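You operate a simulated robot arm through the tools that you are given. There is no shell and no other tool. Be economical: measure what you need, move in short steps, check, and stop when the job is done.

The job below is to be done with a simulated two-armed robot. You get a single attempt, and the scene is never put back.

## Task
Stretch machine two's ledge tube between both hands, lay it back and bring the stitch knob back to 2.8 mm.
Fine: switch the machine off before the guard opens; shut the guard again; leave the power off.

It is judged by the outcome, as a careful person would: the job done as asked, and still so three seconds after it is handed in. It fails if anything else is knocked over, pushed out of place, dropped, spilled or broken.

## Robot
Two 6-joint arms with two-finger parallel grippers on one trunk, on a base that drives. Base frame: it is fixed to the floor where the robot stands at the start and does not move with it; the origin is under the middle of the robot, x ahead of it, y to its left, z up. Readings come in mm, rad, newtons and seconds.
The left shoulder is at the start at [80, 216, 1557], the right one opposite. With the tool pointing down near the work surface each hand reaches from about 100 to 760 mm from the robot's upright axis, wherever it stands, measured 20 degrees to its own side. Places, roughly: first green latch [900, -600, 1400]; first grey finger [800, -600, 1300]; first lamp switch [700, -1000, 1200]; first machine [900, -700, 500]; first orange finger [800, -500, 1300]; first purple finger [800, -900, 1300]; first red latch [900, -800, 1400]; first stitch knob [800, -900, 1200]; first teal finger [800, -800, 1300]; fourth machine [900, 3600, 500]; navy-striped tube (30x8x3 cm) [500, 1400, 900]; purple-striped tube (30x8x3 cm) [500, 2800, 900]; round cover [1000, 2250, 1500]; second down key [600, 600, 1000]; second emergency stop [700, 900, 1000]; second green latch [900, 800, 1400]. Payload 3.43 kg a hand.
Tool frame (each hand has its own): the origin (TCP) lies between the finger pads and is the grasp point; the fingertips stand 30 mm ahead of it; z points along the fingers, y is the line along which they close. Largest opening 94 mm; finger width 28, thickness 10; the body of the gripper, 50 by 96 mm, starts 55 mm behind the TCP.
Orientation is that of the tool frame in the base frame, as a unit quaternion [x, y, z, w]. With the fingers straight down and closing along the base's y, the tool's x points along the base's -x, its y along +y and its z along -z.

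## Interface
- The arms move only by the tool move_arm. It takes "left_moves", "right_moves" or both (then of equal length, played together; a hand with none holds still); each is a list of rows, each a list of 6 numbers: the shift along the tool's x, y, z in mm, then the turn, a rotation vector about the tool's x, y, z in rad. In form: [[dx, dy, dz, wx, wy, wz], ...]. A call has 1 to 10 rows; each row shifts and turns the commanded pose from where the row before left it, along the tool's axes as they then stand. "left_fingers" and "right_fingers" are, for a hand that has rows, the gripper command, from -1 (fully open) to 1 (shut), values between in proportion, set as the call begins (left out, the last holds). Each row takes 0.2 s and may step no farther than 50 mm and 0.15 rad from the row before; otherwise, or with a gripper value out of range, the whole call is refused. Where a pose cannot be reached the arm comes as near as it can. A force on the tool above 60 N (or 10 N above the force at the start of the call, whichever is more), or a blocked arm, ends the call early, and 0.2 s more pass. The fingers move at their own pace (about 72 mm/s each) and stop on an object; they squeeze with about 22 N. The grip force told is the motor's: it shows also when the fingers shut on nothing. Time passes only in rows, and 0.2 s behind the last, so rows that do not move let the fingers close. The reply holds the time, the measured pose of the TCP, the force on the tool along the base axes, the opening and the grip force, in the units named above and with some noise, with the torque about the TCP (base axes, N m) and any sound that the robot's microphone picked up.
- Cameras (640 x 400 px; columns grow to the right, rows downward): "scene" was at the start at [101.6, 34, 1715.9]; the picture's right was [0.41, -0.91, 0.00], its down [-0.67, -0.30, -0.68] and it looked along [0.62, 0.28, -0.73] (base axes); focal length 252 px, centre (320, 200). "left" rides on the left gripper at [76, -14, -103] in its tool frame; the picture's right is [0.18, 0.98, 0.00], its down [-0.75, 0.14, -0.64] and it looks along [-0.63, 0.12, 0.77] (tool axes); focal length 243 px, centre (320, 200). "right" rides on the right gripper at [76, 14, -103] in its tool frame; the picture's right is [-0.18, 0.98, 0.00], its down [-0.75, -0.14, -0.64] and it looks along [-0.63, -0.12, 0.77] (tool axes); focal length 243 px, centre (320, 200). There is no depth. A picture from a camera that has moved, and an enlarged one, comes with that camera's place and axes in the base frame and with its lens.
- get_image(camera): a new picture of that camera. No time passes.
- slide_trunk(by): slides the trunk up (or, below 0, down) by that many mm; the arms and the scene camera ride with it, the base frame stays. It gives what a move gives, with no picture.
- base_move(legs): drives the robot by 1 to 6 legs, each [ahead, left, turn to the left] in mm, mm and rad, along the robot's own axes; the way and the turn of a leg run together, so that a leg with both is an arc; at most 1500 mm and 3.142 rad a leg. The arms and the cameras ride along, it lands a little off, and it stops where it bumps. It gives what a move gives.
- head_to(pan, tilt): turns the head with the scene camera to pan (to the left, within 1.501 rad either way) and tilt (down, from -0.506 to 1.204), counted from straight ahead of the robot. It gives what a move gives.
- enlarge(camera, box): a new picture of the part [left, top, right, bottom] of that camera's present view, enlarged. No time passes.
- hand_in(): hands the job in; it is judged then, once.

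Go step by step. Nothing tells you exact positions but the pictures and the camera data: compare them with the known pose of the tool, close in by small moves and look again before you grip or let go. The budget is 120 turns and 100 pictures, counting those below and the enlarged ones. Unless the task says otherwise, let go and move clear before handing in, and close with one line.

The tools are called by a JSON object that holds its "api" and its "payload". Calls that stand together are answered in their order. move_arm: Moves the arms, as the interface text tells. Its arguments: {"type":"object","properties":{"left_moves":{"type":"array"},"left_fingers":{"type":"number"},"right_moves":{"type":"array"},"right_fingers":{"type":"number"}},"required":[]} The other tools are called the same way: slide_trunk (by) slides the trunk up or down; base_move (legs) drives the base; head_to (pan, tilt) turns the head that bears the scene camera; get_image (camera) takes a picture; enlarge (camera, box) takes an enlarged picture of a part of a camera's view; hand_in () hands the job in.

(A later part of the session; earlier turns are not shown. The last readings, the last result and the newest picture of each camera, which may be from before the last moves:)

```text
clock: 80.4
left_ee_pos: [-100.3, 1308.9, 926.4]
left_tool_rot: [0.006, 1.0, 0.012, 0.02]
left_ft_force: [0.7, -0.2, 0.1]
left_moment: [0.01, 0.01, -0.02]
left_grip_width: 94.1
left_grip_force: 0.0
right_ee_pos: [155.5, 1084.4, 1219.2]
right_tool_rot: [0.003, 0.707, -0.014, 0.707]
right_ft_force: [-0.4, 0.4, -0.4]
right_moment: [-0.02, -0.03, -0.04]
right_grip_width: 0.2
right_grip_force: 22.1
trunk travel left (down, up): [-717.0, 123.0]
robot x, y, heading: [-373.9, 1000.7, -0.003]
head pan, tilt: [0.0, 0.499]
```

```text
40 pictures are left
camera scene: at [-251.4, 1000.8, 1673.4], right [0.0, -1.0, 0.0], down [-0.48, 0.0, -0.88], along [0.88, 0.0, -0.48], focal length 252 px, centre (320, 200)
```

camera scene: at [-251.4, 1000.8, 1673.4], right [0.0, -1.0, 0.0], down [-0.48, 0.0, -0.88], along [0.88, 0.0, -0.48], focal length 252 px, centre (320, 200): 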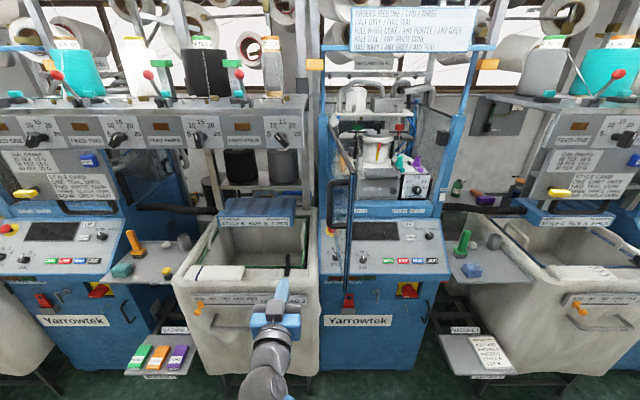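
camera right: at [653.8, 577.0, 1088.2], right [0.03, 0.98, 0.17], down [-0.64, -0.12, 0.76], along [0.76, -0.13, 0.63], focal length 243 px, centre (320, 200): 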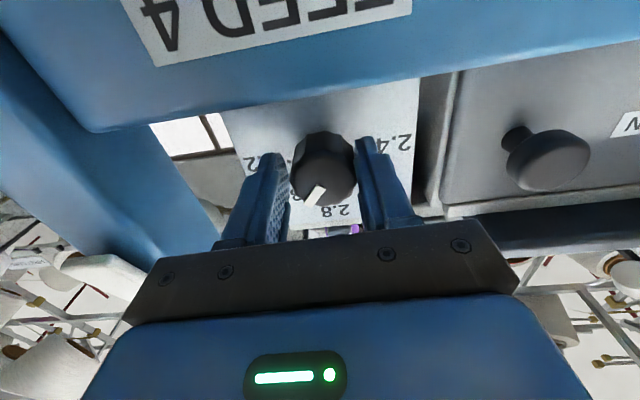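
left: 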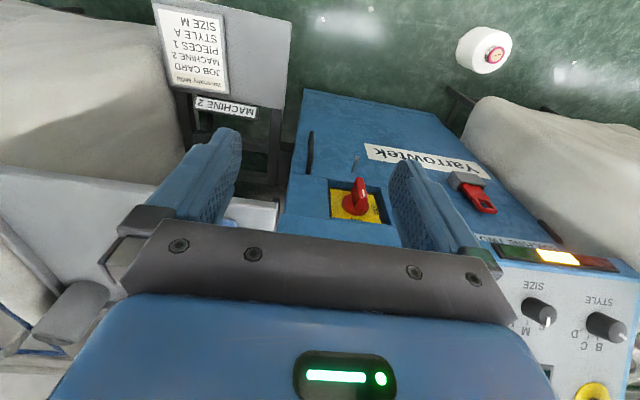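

The door edge is at about (220, 920), and the hand is on its outer side. I'll drive forward beside it and push it toward closed with the arm.

{"api": "base_move", "payload": {"legs": [[220, 0, 0]]}}

{"api": "move_arm", "payload": {"right_moves": [[0, -25, 0, 0, 0, 0], [0, -25, 0, 0, 0, 0], [0, -14, 0, 0, 0, 0], [0, -14, 0, 0, 0, 0], [0, -14, 0, 0, 0, 0], [0, -14, 0, 0, 0, 0], [0, -14, 0, 0, 0, 0], [0, -14, 0, 0, 0, 0], [0, -14, 0, 0, 0, 0], [0, -14, 0, 0, 0, 0]]}}

{"api": "move_arm", "payload": {"right_moves": [[0, -14, 5, 0, 0, 0], [0, -14, 5, 0, 0, 0], [0, -14, 5, 0, 0, 0], [0, -14, 5, 0, 0, 0], [0, -14, 5, 0, 0, 0], [0, -14, 5, 0, 0, 0], [0, -14, 5, 0, 0, 0], [0, -14, 5, 0, 0, 0], [0, -14, 5, 0, 0, 0], [0, -14, 5, 0, 0, 0]]}}

{"api": "get_image", "payload": {"camera": "scene"}}

```text
clock: 82.1
left_ee_pos: [115.6, 1308.5, 927.2]
left_tool_rot: [0.007, 1.0, 0.011, 0.022]
left_ft_force: [0.2, 1.2, 0.4]
left_moment: [0.04, 0.0, 0.01]
left_grip_width: 94.0
left_grip_force: 0.1
right_ee_pos: [370.7, 1086.2, 1220.4]
right_tool_rot: [0.003, 0.706, -0.016, 0.708]
right_ft_force: [0.6, 0.0, -0.1]
right_moment: [0.01, 0.0, -0.01]
right_grip_width: 0.0
right_grip_force: 22.0
trunk travel left (down, up): [-717.0, 123.0]
robot x, y, heading: [-150.0, 1000.6, -0.0]
head pan, tilt: [0.0, 0.499]
```

```text
clock: 84.3
left_ee_pos: [119.3, 1308.9, 927.0]
left_tool_rot: [0.008, 1.0, 0.012, 0.022]
left_ft_force: [0.3, -0.1, 0.2]
left_moment: [0.05, -0.01, -0.01]
left_grip_width: 93.8
left_grip_force: 0.1
right_ee_pos: [370.5, 923.7, 1221.5]
right_tool_rot: [0.002, 0.707, -0.015, 0.707]
right_ft_force: [-0.6, -0.3, -0.7]
right_moment: [-0.03, -0.02, 0.02]
right_grip_width: 0.0
right_grip_force: 22.0
trunk travel left (down, up): [-717.0, 123.0]
robot x, y, heading: [-149.9, 1004.5, -0.003]
head pan, tilt: [0.0, 0.499]
```

```text
clock: 86.5
left_ee_pos: [118.7, 1309.1, 926.6]
left_tool_rot: [0.01, 1.0, 0.013, 0.021]
left_ft_force: [0.7, 0.1, 1.0]
left_moment: [-0.02, 0.02, -0.02]
left_grip_width: 93.9
left_grip_force: 0.1
right_ee_pos: [416.1, 781.4, 1223.1]
right_tool_rot: [0.003, 0.707, -0.015, 0.707]
right_ft_force: [0.3, -0.5, 0.0]
right_moment: [0.03, 0.04, -0.04]
right_grip_width: 0.0
right_grip_force: 22.2
trunk travel left (down, up): [-717.0, 123.0]
robot x, y, heading: [-149.5, 1004.3, 0.001]
head pan, tilt: [0.0, 0.499]
```

```text
39 pictures are left
camera scene: at [-32.1, 1002.1, 1673.4], right [0.0, -1.0, 0.0], down [-0.48, 0.0, -0.88], along [0.88, 0.0, -0.48], focal length 252 px, centre (320, 200)
```

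scene: 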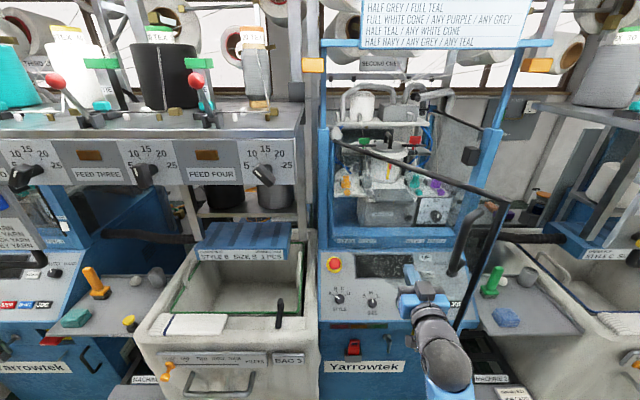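

The door is about half closed. I'll keep pushing it forward and right with the arm.

{"api": "move_arm", "payload": {"right_moves": [[0, -14, 12, 0, 0, 0], [0, -14, 12, 0, 0, 0], [0, -14, 14, 0, 0, 0], [0, -12, 15, 0, 0, 0], [0, -12, 15, 0, 0, 0], [0, -10, 16, 0, 0, 0], [0, -8, 16, 0, 0, 0], [0, -8, 16, 0, 0, 0], [0, -8, 16, 0, 0, 0], [0, -8, 16, 0, 0, 0]]}}

{"api": "get_image", "payload": {"camera": "scene"}}

```text
clock: 88.7
left_ee_pos: [119.6, 1308.3, 926.4]
left_tool_rot: [0.008, 1.0, 0.013, 0.019]
left_ft_force: [-0.8, -0.7, 0.0]
left_moment: [0.03, -0.02, 0.04]
left_grip_width: 94.0
left_grip_force: 0.0
right_ee_pos: [563.5, 669.8, 1223.7]
right_tool_rot: [0.004, 0.707, -0.015, 0.707]
right_ft_force: [-0.1, 0.2, 0.4]
right_moment: [0.0, 0.01, 0.01]
right_grip_width: 0.1
right_grip_force: 21.5
trunk travel left (down, up): [-717.0, 123.0]
robot x, y, heading: [-151.3, 999.3, -0.002]
head pan, tilt: [0.0, 0.499]
```

```text
38 pictures are left
camera scene: at [-31.3, 1002.2, 1673.3], right [0.0, -1.0, 0.0], down [-0.48, 0.0, -0.88], along [0.88, 0.0, -0.48], focal length 252 px, centre (320, 200)
```

scene: 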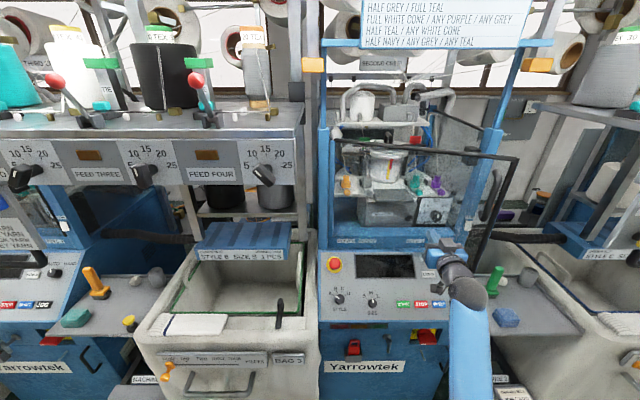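

About 20° left. I'll retract slightly, shift the base closer and right, then press the door shut with the arm.

{"api": "move_arm", "payload": {"right_moves": [[0, 0, -40, 0, 0, 0], [0, 0, -40, 0, 0, 0]]}}

{"api": "base_move", "payload": {"legs": [[60, -90, 0]]}}

{"api": "move_arm", "payload": {"right_moves": [[0, 0, 16, 0, 0, 0], [0, 0, 16, 0, 0, 0], [0, 0, 16, 0, 0, 0], [0, 0, 16, 0, 0, 0], [0, 0, 16, 0, 0, 0], [0, 0, 16, 0, 0, 0], [0, 0, 16, 0, 0, 0], [0, 0, 10, 0, 0, 0]]}}

{"api": "get_image", "payload": {"camera": "scene"}}

```text
clock: 89.3
left_ee_pos: [117.3, 1310.3, 927.1]
left_tool_rot: [0.007, 1.0, 0.011, 0.022]
left_ft_force: [0.3, -0.6, 0.7]
left_moment: [-0.05, 0.0, 0.03]
left_grip_width: 93.8
left_grip_force: 0.1
right_ee_pos: [479.1, 671.8, 1225.2]
right_tool_rot: [0.003, 0.706, -0.015, 0.708]
right_ft_force: [-0.5, 0.0, 1.0]
right_moment: [0.01, 0.02, 0.03]
right_grip_width: 0.2
right_grip_force: 22.5
trunk travel left (down, up): [-717.0, 123.0]
robot x, y, heading: [-154.0, 1001.5, -0.002]
head pan, tilt: [0.0, 0.499]
```

```text
clock: 90.5
left_ee_pos: [175.6, 1221.8, 927.2]
left_tool_rot: [0.008, 1.0, 0.011, 0.023]
left_ft_force: [-0.7, 0.0, -0.8]
left_moment: [-0.07, -0.01, 0.01]
left_grip_width: 94.1
left_grip_force: 0.1
right_ee_pos: [539.4, 586.0, 1226.6]
right_tool_rot: [0.002, 0.706, -0.015, 0.708]
right_ft_force: [0.1, 0.8, -0.2]
right_moment: [0.0, 0.0, -0.01]
right_grip_width: 0.0
right_grip_force: 21.7
trunk travel left (down, up): [-717.0, 123.0]
robot x, y, heading: [-93.4, 908.4, 0.002]
head pan, tilt: [0.0, 0.499]
```

```text
clock: 92.3
left_ee_pos: [177.8, 1221.3, 926.1]
left_tool_rot: [0.008, 1.0, 0.012, 0.021]
left_ft_force: [-0.8, 0.1, 0.0]
left_moment: [0.02, 0.0, 0.0]
left_grip_width: 93.7
left_grip_force: 0.1
right_ee_pos: [664.9, 582.0, 1224.8]
right_tool_rot: [0.002, 0.707, -0.015, 0.707]
right_ft_force: [-0.4, 0.6, 0.7]
right_moment: [-0.02, -0.02, 0.03]
right_grip_width: 0.2
right_grip_force: 22.4
trunk travel left (down, up): [-717.0, 123.0]
robot x, y, heading: [-91.9, 912.4, -0.001]
head pan, tilt: [0.0, 0.499]
```

```text
37 pictures are left
camera scene: at [28.0, 913.6, 1673.4], right [0.0, -1.0, 0.0], down [-0.48, 0.0, -0.88], along [0.88, 0.0, -0.48], focal length 252 px, centre (320, 200)
```

scene: 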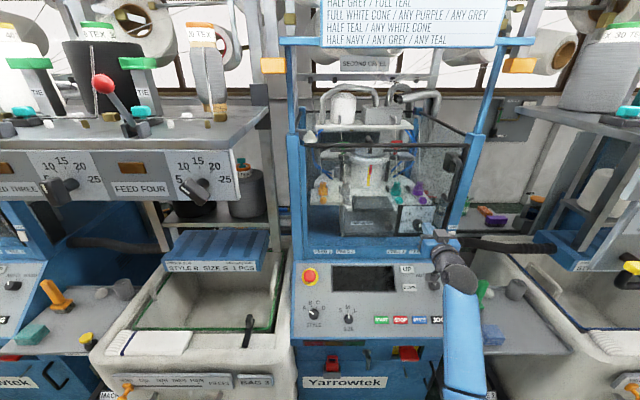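

Nearly shut. I'll keep pressing in small steps until it meets its stop.

{"api": "move_arm", "payload": {"right_moves": [[0, 0, 8, 0, 0, 0], [0, 0, 8, 0, 0, 0], [0, 0, 8, 0, 0, 0], [0, 0, 8, 0, 0, 0], [0, 0, 5, 0, 0, 0]]}}

{"api": "enlarge", "payload": {"camera": "scene", "box": [280, 110, 500, 280]}}

```text
clock: 93.5
left_ee_pos: [171.5, 1221.0, 928.7]
left_tool_rot: [0.009, 1.0, 0.011, 0.024]
left_ft_force: [0.5, -0.1, 0.1]
left_moment: [-0.02, -0.01, 0.0]
left_grip_width: 94.1
left_grip_force: 0.0
right_ee_pos: [692.0, 579.7, 1224.4]
right_tool_rot: [0.003, 0.708, -0.013, 0.706]
right_ft_force: [-50.6, 8.7, -21.5]
right_moment: [-0.18, 0.19, 0.49]
right_grip_width: 0.2
right_grip_force: 21.9
trunk travel left (down, up): [-717.0, 123.0]
robot x, y, heading: [-93.1, 912.7, -0.001]
head pan, tilt: [0.0, 0.499]
```

```text
2.35 times, centred on (390, 195) of scene
camera zoom: at [15.3, 913.7, 1674.0], right [0.0, -1.0, 0.0], down [-0.47, 0.0, -0.88], along [0.88, 0.0, -0.47], focal length 594 px, centre (155, 212)
```

zoom: 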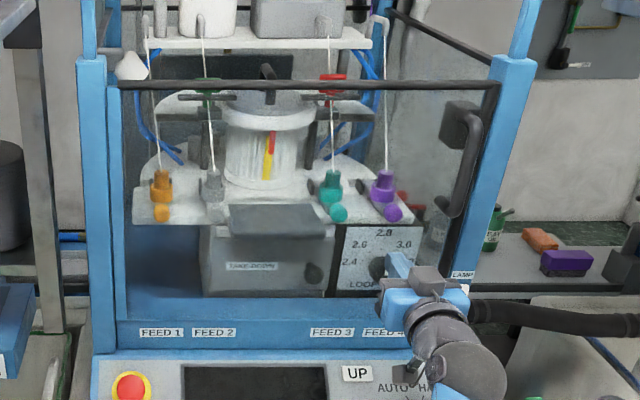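

The guard met its stop at 50 N and sits flush. I'll withdraw the hand, back away and move in front of bag 2.

{"api": "move_arm", "payload": {"right_moves": [[0, 0, -40, 0, 0, 0], [0, 0, -40, 0, 0, 0], [0, 0, -40, 0, 0, 0], [0, 0, -40, 0, 0, 0]]}}

{"api": "base_move", "payload": {"legs": [[-260, 0, 0], [0, -880, 0]]}}

{"api": "move_arm", "payload": {"right_moves": [[0, -20, 0, 0, 0.15, 0], [0, -20, 0, 0, 0.15, 0], [0, -20, 0, 0, 0.15, 0], [0, -20, 0, 0, 0.15, 0], [0, -20, 0, 0, 0.15, 0], [0, 0, 0, 0, 0.15, 0], [0, 0, 0, 0, 0.15, 0], [0, 0, 0, 0, 0.15, 0], [0, 0, 0, 0, 0.15, 0], [0, 0, 0, 0, 0.15, 0]], "right_fingers": -1}}

{"api": "head_to", "payload": {"pan": 0, "tilt": 0.8}}

{"api": "get_image", "payload": {"camera": "scene"}}

```text
clock: 94.5
left_ee_pos: [178.6, 1221.2, 928.2]
left_tool_rot: [0.008, 1.0, 0.012, 0.021]
left_ft_force: [0.1, -0.7, -0.4]
left_moment: [0.02, -0.01, 0.0]
left_grip_width: 93.9
left_grip_force: 0.0
right_ee_pos: [540.8, 582.4, 1225.2]
right_tool_rot: [0.002, 0.707, -0.015, 0.707]
right_ft_force: [0.7, 0.6, -0.1]
right_moment: [-0.02, -0.04, 0.01]
right_grip_width: 0.1
right_grip_force: 21.4
trunk travel left (down, up): [-717.0, 123.0]
robot x, y, heading: [-90.2, 911.9, 0.001]
head pan, tilt: [0.0, 0.499]
```

```text
clock: 100.6
left_ee_pos: [-82.1, 337.6, 925.4]
left_tool_rot: [0.009, 1.0, 0.011, 0.021]
left_ft_force: [0.4, 0.0, -0.2]
left_moment: [0.0, 0.0, -0.03]
left_grip_width: 94.2
left_grip_force: 0.1
right_ee_pos: [277.3, -301.5, 1224.0]
right_tool_rot: [0.005, 0.707, -0.018, 0.707]
right_ft_force: [0.0, -0.2, 0.0]
right_moment: [-0.02, 0.02, -0.04]
right_grip_width: 0.0
right_grip_force: 22.0
trunk travel left (down, up): [-717.0, 123.0]
robot x, y, heading: [-353.5, 29.6, -0.004]
head pan, tilt: [0.0, 0.499]
```

```text
clock: 102.8
left_ee_pos: [-82.7, 336.8, 926.9]
left_tool_rot: [0.01, 1.0, 0.011, 0.021]
left_ft_force: [0.8, 0.2, -0.8]
left_moment: [-0.02, -0.02, 0.05]
left_grip_width: 94.1
left_grip_force: 0.1
right_ee_pos: [335.2, -425.4, 1187.7]
right_tool_rot: [0.014, 0.999, -0.009, 0.034]
right_ft_force: [-0.5, -0.2, -0.2]
right_moment: [0.0, -0.02, 0.02]
right_grip_width: 93.9
right_grip_force: 0.1
right hand out of reach, approached as far as the arm can: row 7, 8, 9, 10
trunk travel left (down, up): [-717.0, 123.0]
robot x, y, heading: [-352.7, 30.2, -0.008]
head pan, tilt: [0.0, 0.499]
```

```text
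clock: 103.6
left_ee_pos: [-82.3, 336.3, 926.9]
left_tool_rot: [0.009, 1.0, 0.013, 0.021]
left_ft_force: [-0.8, 0.0, 0.0]
left_moment: [0.01, -0.02, -0.01]
left_grip_width: 93.7
left_grip_force: 0.0
right_ee_pos: [334.2, -425.6, 1188.0]
right_tool_rot: [0.014, 0.999, -0.009, 0.037]
right_ft_force: [0.3, 0.4, -0.2]
right_moment: [-0.01, 0.0, 0.01]
right_grip_width: 94.0
right_grip_force: 0.2
trunk travel left (down, up): [-717.0, 123.0]
robot x, y, heading: [-356.0, 29.0, -0.001]
head pan, tilt: [0.0, 0.799]
```

```text
35 pictures are left
camera scene: at [-245.2, 30.0, 1647.5], right [-0.01, -1.0, 0.0], down [-0.72, 0.0, -0.7], along [0.7, 0.0, -0.72], focal length 252 px, centre (320, 200)
```

scene: 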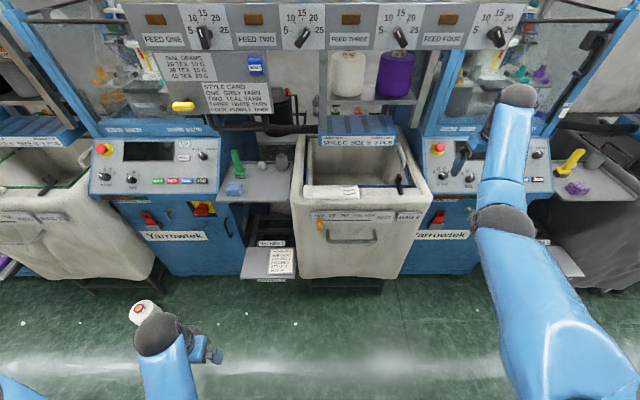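

Bag 2 with its tube on the ledge is straight ahead. I'll zoom in on the tube.

{"api": "enlarge", "payload": {"camera": "scene", "box": [280, 150, 440, 250]}}

```text
4.00 times, centred on (360, 200) of scene
camera zoom: at [-245.2, 30.0, 1647.5], right [-0.01, -1.0, 0.0], down [-0.72, 0.0, -0.7], along [0.7, 0.0, -0.72], focal length 1010 px, centre (160, 200)
```

zoom: 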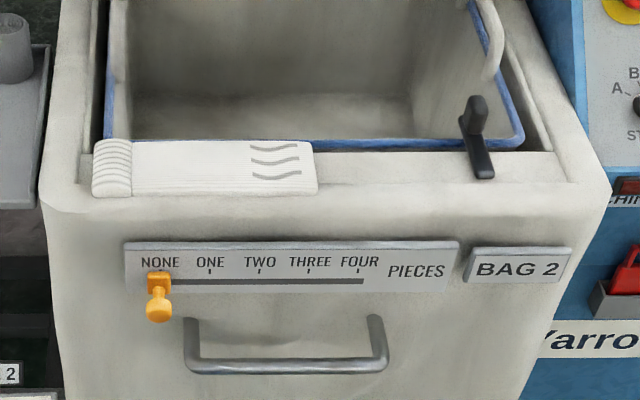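

The tube lies along y: about x 444–512, y −125 to +95, top near z 950, on the front ledge. I'll bring both hands in front, tool-down, yawed so the fingers close across the tube.

{"api": "move_arm", "payload": {"right_moves": [[25, 18, 9, 0, 0.07, 0], [25, 18, 9, 0, 0, 0], [25, 18, 9, 0, 0, 0], [25, 18, 9, 0, 0, 0], [25, 18, 9, 0, 0, 0], [0, 18, 9, 0, 0, 0], [0, 18, 9, 0, 0, 0], [0, 18, 9, 0, 0, 0], [0, 0, 0, 0, 0, 0]], "left_moves": [[-25, -13, -22, 0, 0, 0], [-25, -13, -22, 0, 0, 0], [-25, -13, -22, 0, 0, 0], [-25, -13, -22, 0, 0, 0], [-25, -13, -22, 0, 0, 0], [-25, -13, -22, 0, 0, 0], [-25, -13, -22, 0, 0, 0], [-25, -13, -20, 0, 0, 0], [0, 0, 0, 0, 0, 0]]}}

{"api": "move_arm", "payload": {"right_moves": [[0, 0, 0, 0, 0, -0.15], [0, 0, 0, 0, 0, -0.15], [0, 0, 0, 0, 0, -0.15], [0, 0, 0, 0, 0, -0.15], [0, 0, 0, 0, 0, -0.15], [0, 0, 0, 0, 0, -0.15], [0, 0, 0, 0, 0, -0.15], [0, 0, 0, 0, 0, -0.15], [0, 0, 0, 0, 0, -0.15], [0, 0, 0, 0, 0, -0.15]], "left_moves": [[0, 0, 0, 0, 0, 0.15], [0, 0, 0, 0, 0, 0.15], [0, 0, 0, 0, 0, 0.15], [0, 0, 0, 0, 0, 0.15], [0, 0, 0, 0, 0, 0.15], [0, 0, 0, 0, 0, 0.15], [0, 0, 0, 0, 0, 0.15], [0, 0, 0, 0, 0, 0.15], [0, 0, 0, 0, 0, 0.15], [0, 0, 0, 0, 0, 0.15]]}}

```text
clock: 105.6
left_ee_pos: [98.6, 224.6, 936.9]
left_tool_rot: [0.009, 1.0, 0.012, 0.023]
left_ft_force: [-0.2, 0.3, -0.9]
left_moment: [-0.03, -0.03, -0.03]
left_grip_width: 93.8
left_grip_force: 0.1
left hand out of reach, approached as far as the arm can: row 1, 2, 3, 4, 5, 6, 7, 8
right_ee_pos: [312.2, -312.5, 1063.5]
right_tool_rot: [0.015, 1.0, -0.009, 0.001]
right_ft_force: [0.3, 0.0, -0.4]
right_moment: [0.02, 0.02, 0.02]
right_grip_width: 94.0
right_grip_force: 0.2
right hand out of reach, approached as far as the arm can: row 1, 2, 3, 4, 5
trunk travel left (down, up): [-717.0, 123.0]
robot x, y, heading: [-353.4, 32.0, -0.01]
head pan, tilt: [0.0, 0.799]
```

```text
clock: 107.8
left_ee_pos: [100.9, 224.2, 937.1]
left_tool_rot: [0.689, 0.724, 0.023, 0.009]
left_ft_force: [0.2, -0.6, 0.6]
left_moment: [0.0, 0.02, 0.01]
left_grip_width: 94.0
left_grip_force: 0.1
right_ee_pos: [312.6, -311.7, 1062.9]
right_tool_rot: [-0.672, 0.741, -0.007, -0.006]
right_ft_force: [-1.3, -0.1, -0.1]
right_moment: [-0.02, -0.06, -0.02]
right_grip_width: 94.0
right_grip_force: 0.0
trunk travel left (down, up): [-717.0, 123.0]
robot x, y, heading: [-355.9, 29.3, -0.009]
head pan, tilt: [0.0, 0.799]
```

Both hands are yawed. I'll fine-tune the angles, retract the right hand to match the left one, raise the trunk, then drive ahead over the ledge.

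{"api": "move_arm", "payload": {"right_moves": [[0, 35, 12, 0, 0, -0.05], [0, 35, 12, 0, 0, -0.05], [0, 35, 12, 0, 0, 0], [0, 35, 12, 0, 0, 0], [0, 35, 12, 0, 0, 0], [0, 30, 0, 0, 0, 0], [0, 0, 0, 0, 0, 0]], "left_moves": [[0, 0, 0, 0, 0, 0.05], [0, 0, 0, 0, 0, 0], [0, 0, 0, 0, 0, 0], [0, 0, 0, 0, 0, 0], [0, 0, 0, 0, 0, 0], [0, 0, 0, 0, 0, 0], [0, 0, 0, 0, 0, 0]]}}

{"api": "slide_trunk", "payload": {"by": 110}}

```text
clock: 109.4
left_ee_pos: [101.3, 224.3, 936.8]
left_tool_rot: [0.706, 0.708, 0.023, 0.007]
left_ft_force: [-0.9, -0.4, -0.2]
left_moment: [0.0, 0.03, -0.02]
left_grip_width: 93.6
left_grip_force: 0.0
right_ee_pos: [145.3, -317.9, 946.2]
right_tool_rot: [-0.707, 0.707, -0.007, -0.004]
right_ft_force: [-0.2, -0.6, -0.9]
right_moment: [0.03, -0.04, -0.04]
right_grip_width: 94.1
right_grip_force: 0.1
right hand out of reach, approached as far as the arm can: row 1, 2, 3, 4, 5, 6
trunk travel left (down, up): [-717.0, 123.0]
robot x, y, heading: [-357.6, 28.3, -0.003]
head pan, tilt: [0.0, 0.799]
```

```text
clock: 110.8
left_ee_pos: [100.8, 224.7, 1045.9]
left_tool_rot: [0.707, 0.707, 0.023, 0.008]
left_ft_force: [0.8, 0.8, 0.9]
left_moment: [0.0, 0.02, -0.02]
left_grip_width: 94.2
left_grip_force: 0.0
right_ee_pos: [146.9, -318.1, 1057.3]
right_tool_rot: [-0.707, 0.707, -0.007, -0.005]
right_ft_force: [-0.1, 0.0, 0.5]
right_moment: [0.02, 0.01, 0.0]
right_grip_width: 94.3
right_grip_force: 0.0
trunk travel left (down, up): [-827.0, 13.0]
robot x, y, heading: [-353.4, 27.7, -0.004]
head pan, tilt: [0.0, 0.799]
```

{"api": "base_move", "payload": {"legs": [[300, -40, 0]]}}

{"api": "get_image", "payload": {"camera": "scene"}}

{"api": "get_image", "payload": {"camera": "left"}}

{"api": "get_image", "payload": {"camera": "right"}}

```text
clock: 112.9
left_ee_pos: [372.0, 186.7, 1039.8]
left_tool_rot: [0.705, 0.709, 0.018, 0.001]
left_ft_force: [-0.4, -0.3, 0.0]
left_moment: [0.0, 0.0, -0.01]
left_grip_width: 93.9
left_grip_force: 0.0
right_ee_pos: [430.6, -356.5, 1066.9]
right_tool_rot: [0.708, -0.706, 0.015, 0.0]
right_ft_force: [-0.7, -0.3, 0.4]
right_moment: [0.01, 0.01, 0.01]
right_grip_width: 93.9
right_grip_force: 0.1
trunk travel left (down, up): [-827.0, 13.0]
robot x, y, heading: [-54.7, -14.0, 0.0]
head pan, tilt: [0.0, 0.799]
```

```text
33 pictures are left
camera scene: at [27.2, -6.5, 1758.2], right [0.0, -1.0, 0.0], down [-0.71, 0.0, -0.71], along [0.71, 0.0, -0.71], focal length 252 px, centre (320, 200)
```

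scene: 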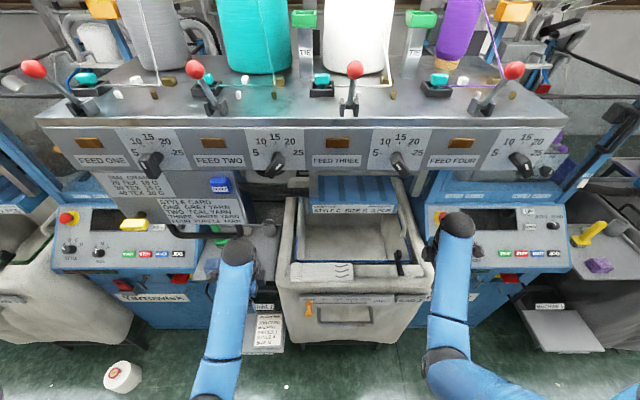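

```text
32 pictures are left
camera left: at [355.0, 260.6, 1143.8], right [0.98, 0.19, 0.03], down [0.13, -0.77, 0.63], along [0.14, -0.61, -0.78], focal length 243 px, centre (320, 200)
```

left: 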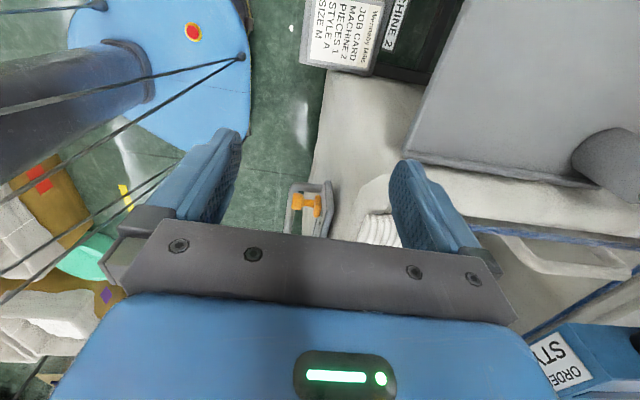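

```text
31 pictures are left
camera right: at [412.6, -429.4, 1169.6], right [-0.98, 0.18, -0.02], down [0.13, 0.77, 0.63], along [0.13, 0.61, -0.78], focal length 243 px, centre (320, 200)
```

right: 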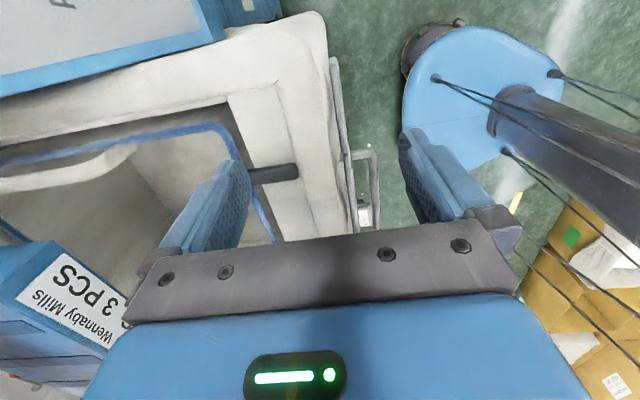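

Tube centre is about (481, −15), 68 wide and 210 long, top near z 950. I'll bring both hands above its ends at a safe height.

{"api": "move_arm", "payload": {"right_moves": [[-40, 0, 0, 0, 0, 0], [-45, 0, 0, 0, 0, 0], [-45, 0, 0, 0, 0, 0], [-45, 0, 0, 0, 0, 0], [-45, -25, 0, 0, 0, 0], [-39, -25, 20, 0, 0, 0], [0, 0, 10, 0, 0, 0], [0, 0, 0, 0, 0, 0]], "left_moves": [[-20, 15, 0, 0, 0, 0], [-20, 15, 0, 0, 0, 0], [-20, 15, 0, 0, 0, 0], [-20, 15, 0, 0, 0, 0], [-20, 15, 0, 0, 0, 0], [-17, 15, 0, 0, 0, 0], [0, 18, 5, 0, 0, 0], [0, 0, 0, 0, 0, 0]]}}

{"api": "get_image", "payload": {"camera": "left"}}

{"api": "get_image", "payload": {"camera": "right"}}

{"api": "enlarge", "payload": {"camera": "scene", "box": [240, 200, 440, 340]}}

```text
refused: row 5 steps farther than a row can; nothing moved
```

```text
30 pictures are left
camera left: at [355.0, 260.6, 1143.8], right [0.98, 0.19, 0.03], down [0.13, -0.77, 0.63], along [0.14, -0.61, -0.78], focal length 243 px, centre (320, 200)
```

left: 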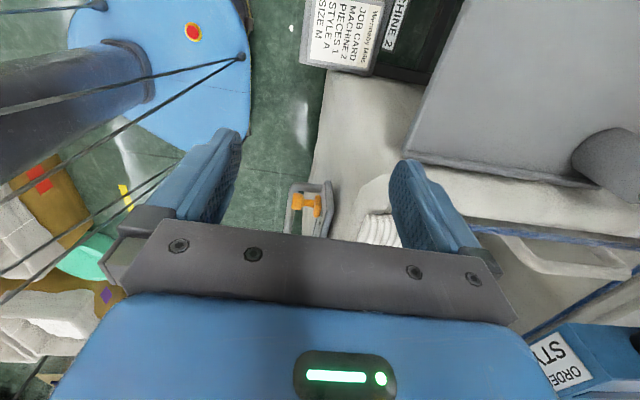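

```text
29 pictures are left
camera right: at [412.6, -429.4, 1169.6], right [-0.98, 0.18, -0.02], down [0.13, 0.77, 0.63], along [0.13, 0.61, -0.78], focal length 243 px, centre (320, 200)
```

right: 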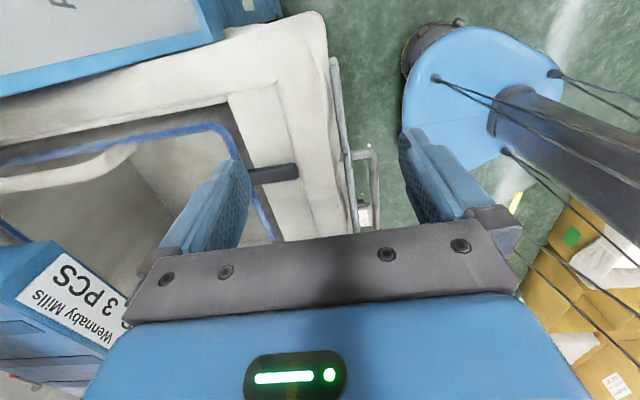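

```text
2.86 times, centred on (340, 270) of scene
camera zoom: at [27.2, -6.5, 1758.2], right [0.0, -1.0, 0.0], down [-0.71, 0.0, -0.71], along [0.71, 0.0, -0.71], focal length 721 px, centre (263, 0)
```

zoom: 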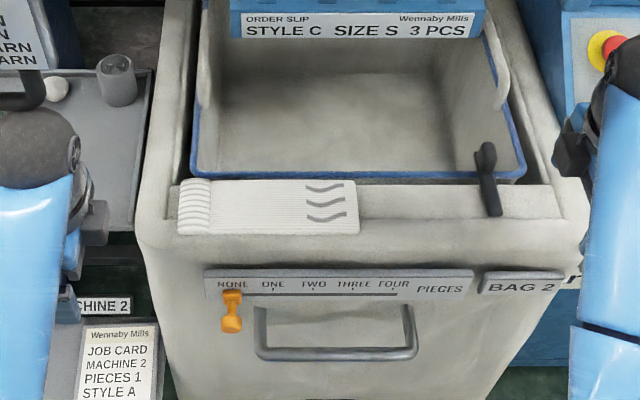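

{"api": "move_arm", "payload": {"right_moves": [[-40, 0, 0, 0, 0, 0], [-45, 0, 0, 0, 0, 0], [-45, 0, 0, 0, 0, 0], [-45, 0, 0, 0, 0, 0], [-40, -15, 0, 0, 0, 0], [-44, -15, 0, 0, 0, 0], [0, -20, 30, 0, 0, 0], [0, 0, 0, 0, 0, 0]], "left_moves": [[-20, 15, 0, 0, 0, 0], [-20, 15, 0, 0, 0, 0], [-20, 15, 0, 0, 0, 0], [-20, 15, 0, 0, 0, 0], [-20, 15, 0, 0, 0, 0], [-17, 15, 0, 0, 0, 0], [0, 18, 5, 0, 0, 0], [0, 0, 0, 0, 0, 0]]}}

{"api": "get_image", "payload": {"camera": "left"}}

{"api": "get_image", "payload": {"camera": "right"}}

{"api": "enlarge", "payload": {"camera": "scene", "box": [240, 200, 440, 340]}}

```text
clock: 114.7
left_ee_pos: [497.5, 66.2, 1026.0]
left_tool_rot: [0.706, 0.708, 0.012, -0.007]
left_ft_force: [0.0, -0.6, 0.9]
left_moment: [-0.04, -0.01, -0.02]
left_grip_width: 93.8
left_grip_force: 0.1
right_ee_pos: [498.7, -103.3, 1015.0]
right_tool_rot: [0.708, -0.707, 0.007, 0.005]
right_ft_force: [1.7, -0.2, 0.1]
right_moment: [0.03, -0.01, 0.01]
right_grip_width: 94.1
right_grip_force: 0.0
right hand out of reach, approached as far as the arm can: row 2
trunk travel left (down, up): [-827.0, 13.0]
robot x, y, heading: [-54.0, -13.5, -0.009]
head pan, tilt: [0.0, 0.799]
```

```text
27 pictures are left
camera left: at [481.8, 140.2, 1130.9], right [0.98, 0.19, 0.01], down [0.14, -0.77, 0.62], along [0.13, -0.61, -0.78], focal length 243 px, centre (320, 200)
```

left: 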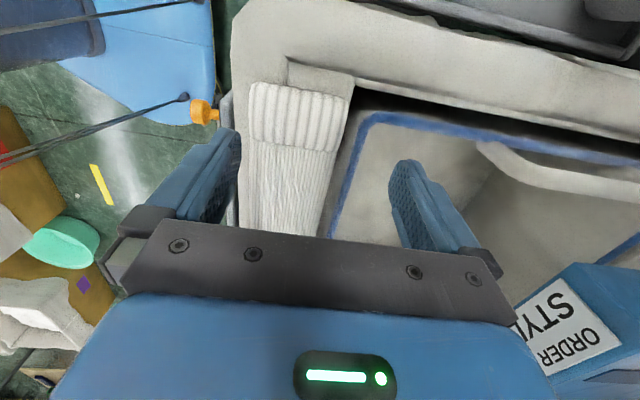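

```text
26 pictures are left
camera right: at [482.2, -176.0, 1120.8], right [-0.98, 0.18, -0.01], down [0.14, 0.76, 0.63], along [0.12, 0.62, -0.78], focal length 243 px, centre (320, 200)
```

right: 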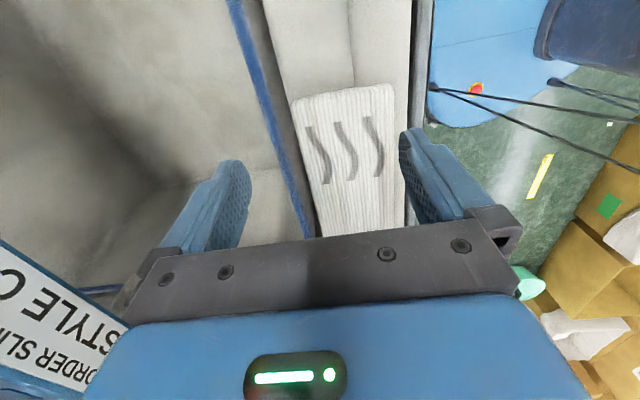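

```text
2.86 times, centred on (340, 270) of scene
camera zoom: at [56.0, -12.7, 1757.3], right [0.0, -1.0, 0.0], down [-0.72, 0.0, -0.7], along [0.7, 0.0, -0.72], focal length 721 px, centre (263, 0)
```

zoom: 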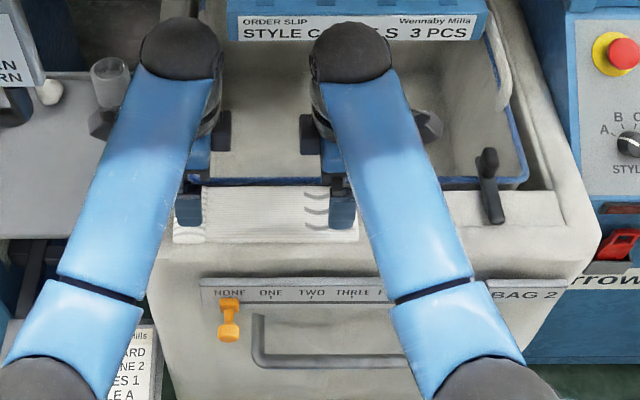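

Tube measured at x 445–515 (centre 480), y −126 to +94, in line with the hands. I'll centre both in x, narrow the opening to 84 mm and descend to just above.

{"api": "move_arm", "payload": {"right_moves": [[0, 21, 0, 0, 0, 0], [0, 0, 20, 0, 0, 0], [0, 0, 18, 0, 0, 0], [0, 0, 0, 0, 0, 0]], "left_moves": [[0, -20, 0, 0, 0, 0], [0, 0, 25, 0, 0, 0], [0, 0, 24, 0, 0, 0], [0, 0, 0, 0, 0, 0]], "left_fingers": -0.787, "right_fingers": -0.787}}

{"api": "get_image", "payload": {"camera": "left"}}

{"api": "get_image", "payload": {"camera": "right"}}

```text
clock: 115.7
left_ee_pos: [476.0, 68.8, 978.2]
left_tool_rot: [0.706, 0.708, 0.012, -0.006]
left_ft_force: [0.2, -0.2, 0.1]
left_moment: [-0.01, 0.0, -0.03]
left_grip_width: 83.9
left_grip_force: 0.0
right_ee_pos: [475.6, -101.4, 978.2]
right_tool_rot: [0.708, -0.706, 0.007, 0.005]
right_ft_force: [-0.7, 0.3, -0.8]
right_moment: [0.01, -0.03, 0.0]
right_grip_width: 84.1
right_grip_force: 0.1
trunk travel left (down, up): [-827.0, 13.0]
robot x, y, heading: [-59.6, -11.9, 0.003]
head pan, tilt: [0.0, 0.799]
```

```text
24 pictures are left
camera left: at [460.5, 141.8, 1082.6], right [0.98, 0.19, 0.02], down [0.14, -0.77, 0.62], along [0.13, -0.61, -0.78], focal length 243 px, centre (320, 200)
```

left: 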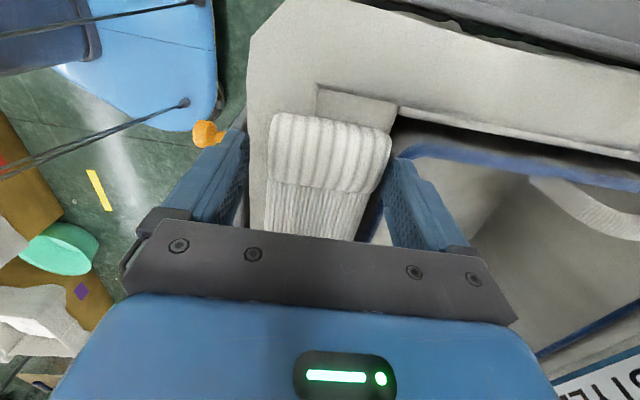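

```text
23 pictures are left
camera right: at [459.4, -175.4, 1083.3], right [-0.98, 0.18, -0.01], down [0.14, 0.77, 0.63], along [0.12, 0.62, -0.78], focal length 243 px, centre (320, 200)
```

right: 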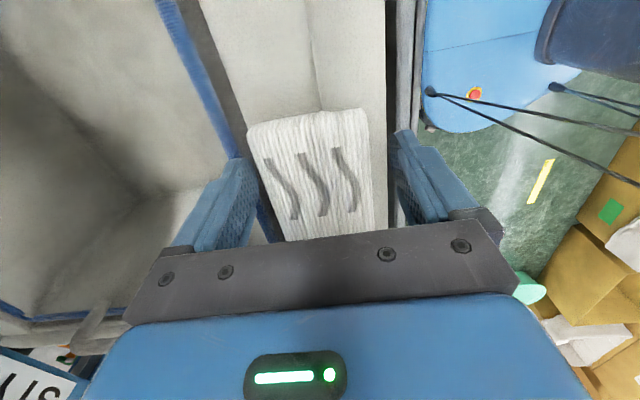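

Everything lines up; shift 3 mm in x and lower slowly to tip height ≈ 927.

{"api": "move_arm", "payload": {"right_moves": [[0, -3, 8, 0, 0, 0], [0, 0, 7, 0, 0, 0], [0, 0, 6, 0, 0, 0], [0, 0, 0, 0, 0, 0]], "left_moves": [[0, 3, 8, 0, 0, 0], [0, 0, 7, 0, 0, 0], [0, 0, 6, 0, 0, 0], [0, 0, 0, 0, 0, 0]]}}

```text
clock: 116.7
left_ee_pos: [480.9, 68.4, 967.5]
left_tool_rot: [0.706, 0.708, 0.017, 0.002]
left_ft_force: [-7.1, 7.3, 33.4]
left_moment: [-0.18, 1.93, -0.45]
left_grip_width: 88.3
left_grip_force: 3.6
right_ee_pos: [480.9, -102.5, 966.4]
right_tool_rot: [-0.707, 0.707, -0.013, 0.002]
right_ft_force: [-4.1, -7.8, 28.6]
right_moment: [0.14, 1.63, 0.43]
right_grip_width: 86.6
right_grip_force: 2.1
trunk travel left (down, up): [-827.0, 13.0]
robot x, y, heading: [-57.1, -10.2, 0.0]
head pan, tilt: [0.0, 0.799]
stopped in row 4 (left hand): the force on the tool passed its limit at 64 N (the readings are from after the stop); the commanded pose is now the measured one
```

The near fingers touched something at z≈937. I'll lift a little and look closely at the near side.

{"api": "move_arm", "payload": {"right_moves": [[0, 0, -8, 0, 0, 0], [0, 0, 0, 0, 0, 0]], "left_moves": [[0, 0, -8, 0, 0, 0], [0, 0, 0, 0, 0, 0]]}}

{"api": "enlarge", "payload": {"camera": "right", "box": [190, 60, 470, 250]}}

{"api": "enlarge", "payload": {"camera": "scene", "box": [275, 240, 375, 300]}}

```text
clock: 117.3
left_ee_pos: [484.5, 67.3, 968.1]
left_tool_rot: [0.706, 0.708, 0.016, -0.002]
left_ft_force: [0.0, -0.3, 0.3]
left_moment: [-0.01, -0.02, 0.0]
left_grip_width: 83.6
left_grip_force: 0.1
right_ee_pos: [482.1, -101.1, 968.6]
right_tool_rot: [-0.707, 0.707, -0.01, -0.002]
right_ft_force: [-0.1, 0.9, 0.0]
right_moment: [0.0, 0.0, -0.03]
right_grip_width: 84.0
right_grip_force: 0.0
trunk travel left (down, up): [-827.0, 13.0]
robot x, y, heading: [-51.9, -13.0, -0.005]
head pan, tilt: [0.0, 0.799]
```

```text
2.11 times, centred on (330, 155) of right
camera zoom: at [465.3, -175.9, 1072.9], right [-0.98, 0.18, -0.01], down [0.13, 0.76, 0.63], along [0.13, 0.62, -0.78], focal length 511 px, centre (299, 295)
```

zoom: 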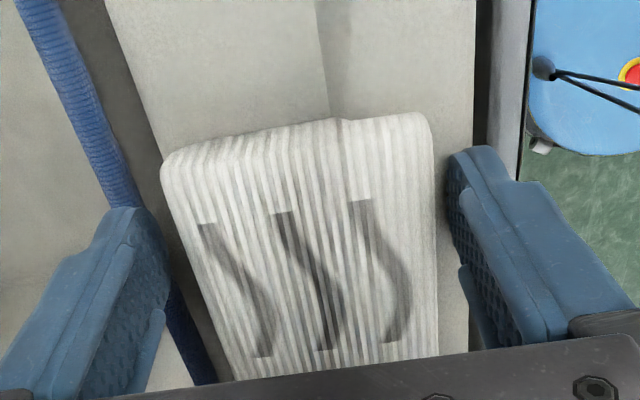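

```text
6.40 times, centred on (325, 270) of scene
camera zoom: at [54.4, -11.4, 1757.0], right [0.0, -1.0, 0.0], down [-0.72, 0.0, -0.7], along [0.7, 0.0, -0.72], focal length 1615 px, centre (288, -248)
```

zoom: 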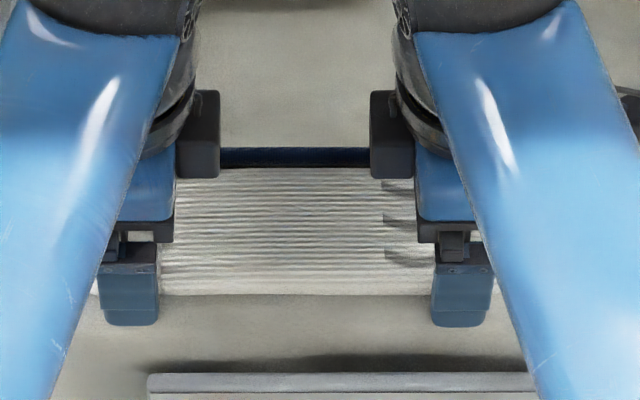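

The fingertips are already just above the ledge surface, straddling the tube, so I'll close both hands here.

{"api": "move_arm", "payload": {"right_moves": [[0, 0, 0, 0, 0, 0], [0, 0, 0, 0, 0, 0], [0, 0, 0, 0, 0, 0]], "left_moves": [[0, 0, 0, 0, 0, 0], [0, 0, 0, 0, 0, 0], [0, 0, 0, 0, 0, 0]], "left_fingers": 1, "right_fingers": 1}}

{"api": "get_image", "payload": {"camera": "right"}}

{"api": "get_image", "payload": {"camera": "left"}}

```text
clock: 118.1
left_ee_pos: [483.3, 67.8, 970.7]
left_tool_rot: [0.706, 0.708, 0.016, 0.0]
left_ft_force: [0.0, -0.2, 0.0]
left_moment: [-0.02, -0.02, -0.1]
left_grip_width: 68.9
left_grip_force: 21.9
right_ee_pos: [481.9, -101.4, 971.2]
right_tool_rot: [-0.707, 0.707, -0.011, -0.002]
right_ft_force: [-0.2, -0.7, -0.2]
right_moment: [-0.06, 0.02, 0.05]
right_grip_width: 68.7
right_grip_force: 22.0
trunk travel left (down, up): [-827.0, 13.0]
robot x, y, heading: [-54.0, -16.3, -0.003]
head pan, tilt: [0.0, 0.799]
```

```text
20 pictures are left
camera right: at [465.3, -176.0, 1073.8], right [-0.98, 0.18, -0.02], down [0.13, 0.76, 0.63], along [0.13, 0.62, -0.78], focal length 243 px, centre (320, 200)
```

right: 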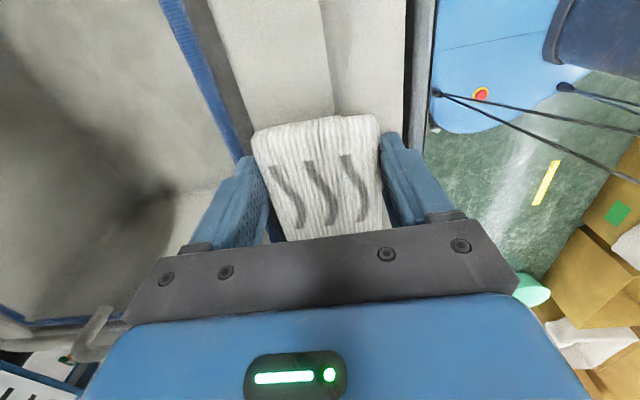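

```text
19 pictures are left
camera left: at [466.8, 141.5, 1073.8], right [0.98, 0.19, 0.02], down [0.13, -0.77, 0.63], along [0.14, -0.61, -0.78], focal length 243 px, centre (320, 200)
```

left: 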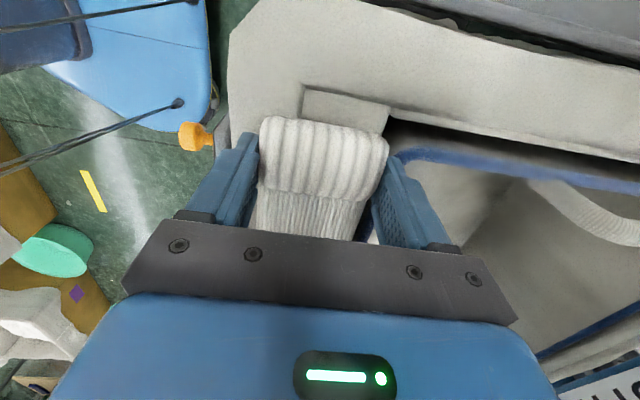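

Both hands hold the tube at 69 mm width. I'll lift together 60 mm and check.

{"api": "move_arm", "payload": {"right_moves": [[0, 0, -15, 0, 0, 0], [0, 0, -15, 0, 0, 0], [0, 0, -15, 0, 0, 0], [0, 0, -15, 0, 0, 0]], "left_moves": [[0, 0, -15, 0, 0, 0], [0, 0, -15, 0, 0, 0], [0, 0, -15, 0, 0, 0], [0, 0, -15, 0, 0, 0]]}}

{"api": "get_image", "payload": {"camera": "left"}}

```text
clock: 119.1
left_ee_pos: [482.8, 68.1, 1029.6]
left_tool_rot: [0.705, 0.709, 0.016, -0.002]
left_ft_force: [0.7, 15.0, -5.2]
left_moment: [0.68, 0.01, -0.13]
left_grip_width: 69.0
left_grip_force: 21.7
right_ee_pos: [481.0, -101.9, 1028.9]
right_tool_rot: [-0.706, 0.708, -0.011, -0.003]
right_ft_force: [0.0, -13.9, 4.2]
right_moment: [0.11, 0.0, 0.29]
right_grip_width: 68.6
right_grip_force: 21.2
trunk travel left (down, up): [-827.0, 13.0]
robot x, y, heading: [-56.5, -12.8, -0.005]
head pan, tilt: [0.0, 0.799]
```

```text
18 pictures are left
camera left: at [465.6, 141.1, 1133.6], right [0.98, 0.19, 0.02], down [0.13, -0.77, 0.62], along [0.14, -0.61, -0.78], focal length 243 px, centre (320, 200)
```

left: 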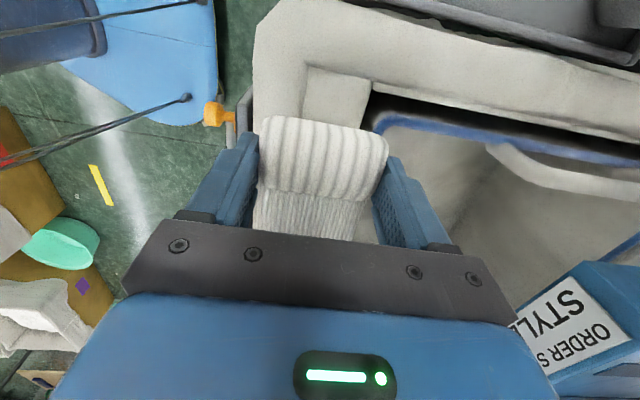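

Tube lifted, both ends held. Now I'll pull the hands apart in small steps, watching the pull force.

{"api": "move_arm", "payload": {"right_moves": [[4, 0, 0, 0, 0, 0], [4, 0, 0, 0, 0, 0], [4, 0, 0, 0, 0, 0]], "left_moves": [[4, 0, 0, 0, 0, 0], [4, 0, 0, 0, 0, 0], [4, 0, 0, 0, 0, 0]]}}

```text
clock: 119.9
left_ee_pos: [483.4, 75.7, 1030.4]
left_tool_rot: [0.708, 0.707, 0.012, 0.001]
left_ft_force: [-1.6, -34.4, -0.5]
left_moment: [-0.72, 0.08, -0.11]
left_grip_width: 69.1
left_grip_force: 21.7
right_ee_pos: [483.0, -110.6, 1030.4]
right_tool_rot: [0.709, -0.706, 0.008, -0.001]
right_ft_force: [2.1, 33.2, 1.5]
right_moment: [0.68, -0.07, -0.24]
right_grip_width: 69.0
right_grip_force: 22.0
trunk travel left (down, up): [-827.0, 13.0]
robot x, y, heading: [-54.3, -14.9, -0.003]
head pan, tilt: [0.0, 0.799]
```

The tube is under 34 N of pull and the grips hold. A little more, then hold it.

{"api": "move_arm", "payload": {"right_moves": [[2, 0, 0, 0, 0, 0], [2, 0, 0, 0, 0, 0], [0, 0, 0, 0, 0, 0], [0, 0, 0, 0, 0, 0]], "left_moves": [[2, 0, 0, 0, 0, 0], [2, 0, 0, 0, 0, 0], [0, 0, 0, 0, 0, 0], [0, 0, 0, 0, 0, 0]]}}

{"api": "get_image", "payload": {"camera": "left"}}

{"api": "get_image", "payload": {"camera": "right"}}

```text
clock: 120.9
left_ee_pos: [481.6, 81.3, 1030.2]
left_tool_rot: [0.708, 0.706, 0.014, 0.002]
left_ft_force: [-1.3, -33.2, 0.2]
left_moment: [-0.77, 0.1, -0.08]
left_grip_width: 68.6
left_grip_force: 22.5
right_ee_pos: [480.8, -115.6, 1028.9]
right_tool_rot: [0.708, -0.706, 0.009, -0.001]
right_ft_force: [2.4, 33.3, -0.5]
right_moment: [0.64, -0.08, -0.17]
right_grip_width: 68.7
right_grip_force: 22.0
trunk travel left (down, up): [-827.0, 13.0]
robot x, y, heading: [-53.6, -11.5, -0.001]
head pan, tilt: [0.0, 0.799]
```

```text
17 pictures are left
camera left: at [465.7, 155.2, 1133.6], right [0.98, 0.18, 0.02], down [0.13, -0.77, 0.63], along [0.13, -0.62, -0.78], focal length 243 px, centre (320, 200)
```

left: 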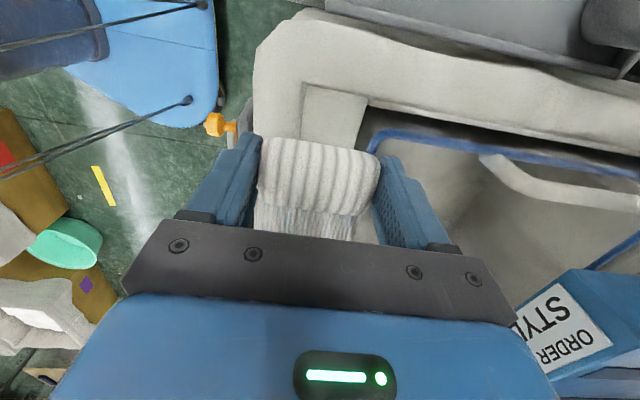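

```text
16 pictures are left
camera right: at [464.5, -189.8, 1133.3], right [-0.98, 0.18, -0.01], down [0.13, 0.76, 0.63], along [0.13, 0.62, -0.77], focal length 243 px, centre (320, 200)
```

right: 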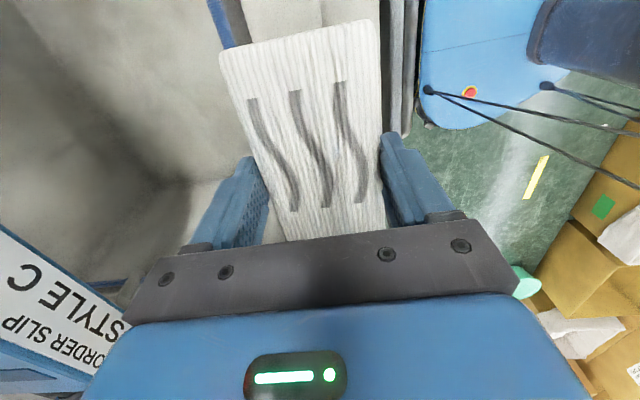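

The tube is visibly elongated (about 280 mm end to end versus 220 at rest). One last small pull and hold, then I'll relax.

{"api": "move_arm", "payload": {"right_moves": [[2, 0, 0, 0, 0, 0], [2, 0, 0, 0, 0, 0], [0, 0, 0, 0, 0, 0], [0, 0, 0, 0, 0, 0], [0, 0, 0, 0, 0, 0]], "left_moves": [[2, 0, 0, 0, 0, 0], [2, 0, 0, 0, 0, 0], [0, 0, 0, 0, 0, 0], [0, 0, 0, 0, 0, 0], [0, 0, 0, 0, 0, 0]]}}

{"api": "get_image", "payload": {"camera": "right"}}

{"api": "get_image", "payload": {"camera": "left"}}

```text
clock: 122.1
left_ee_pos: [481.9, 85.5, 1030.3]
left_tool_rot: [0.707, 0.707, 0.013, 0.001]
left_ft_force: [-1.5, -32.9, -0.2]
left_moment: [-0.75, 0.11, -0.12]
left_grip_width: 68.5
left_grip_force: 22.1
right_ee_pos: [480.8, -119.3, 1029.3]
right_tool_rot: [0.708, -0.706, 0.009, 0.0]
right_ft_force: [0.0, 32.1, -0.1]
right_moment: [0.68, -0.12, -0.08]
right_grip_width: 68.6
right_grip_force: 22.0
trunk travel left (down, up): [-827.0, 13.0]
robot x, y, heading: [-55.4, -13.3, -0.007]
head pan, tilt: [0.0, 0.799]
```

```text
15 pictures are left
camera right: at [464.4, -193.8, 1133.1], right [-0.98, 0.18, -0.01], down [0.13, 0.76, 0.63], along [0.13, 0.62, -0.77], focal length 243 px, centre (320, 200)
```

right: 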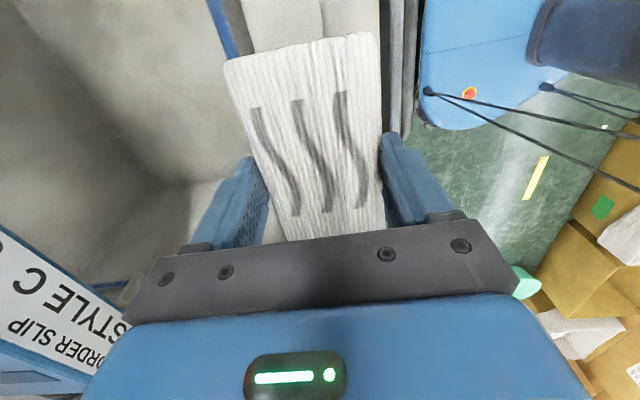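

```text
14 pictures are left
camera left: at [465.7, 159.0, 1133.8], right [0.98, 0.18, 0.02], down [0.13, -0.77, 0.63], along [0.13, -0.62, -0.78], focal length 243 px, centre (320, 200)
```

left: 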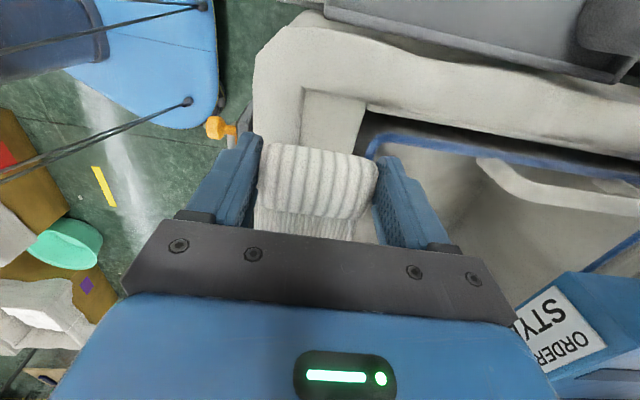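

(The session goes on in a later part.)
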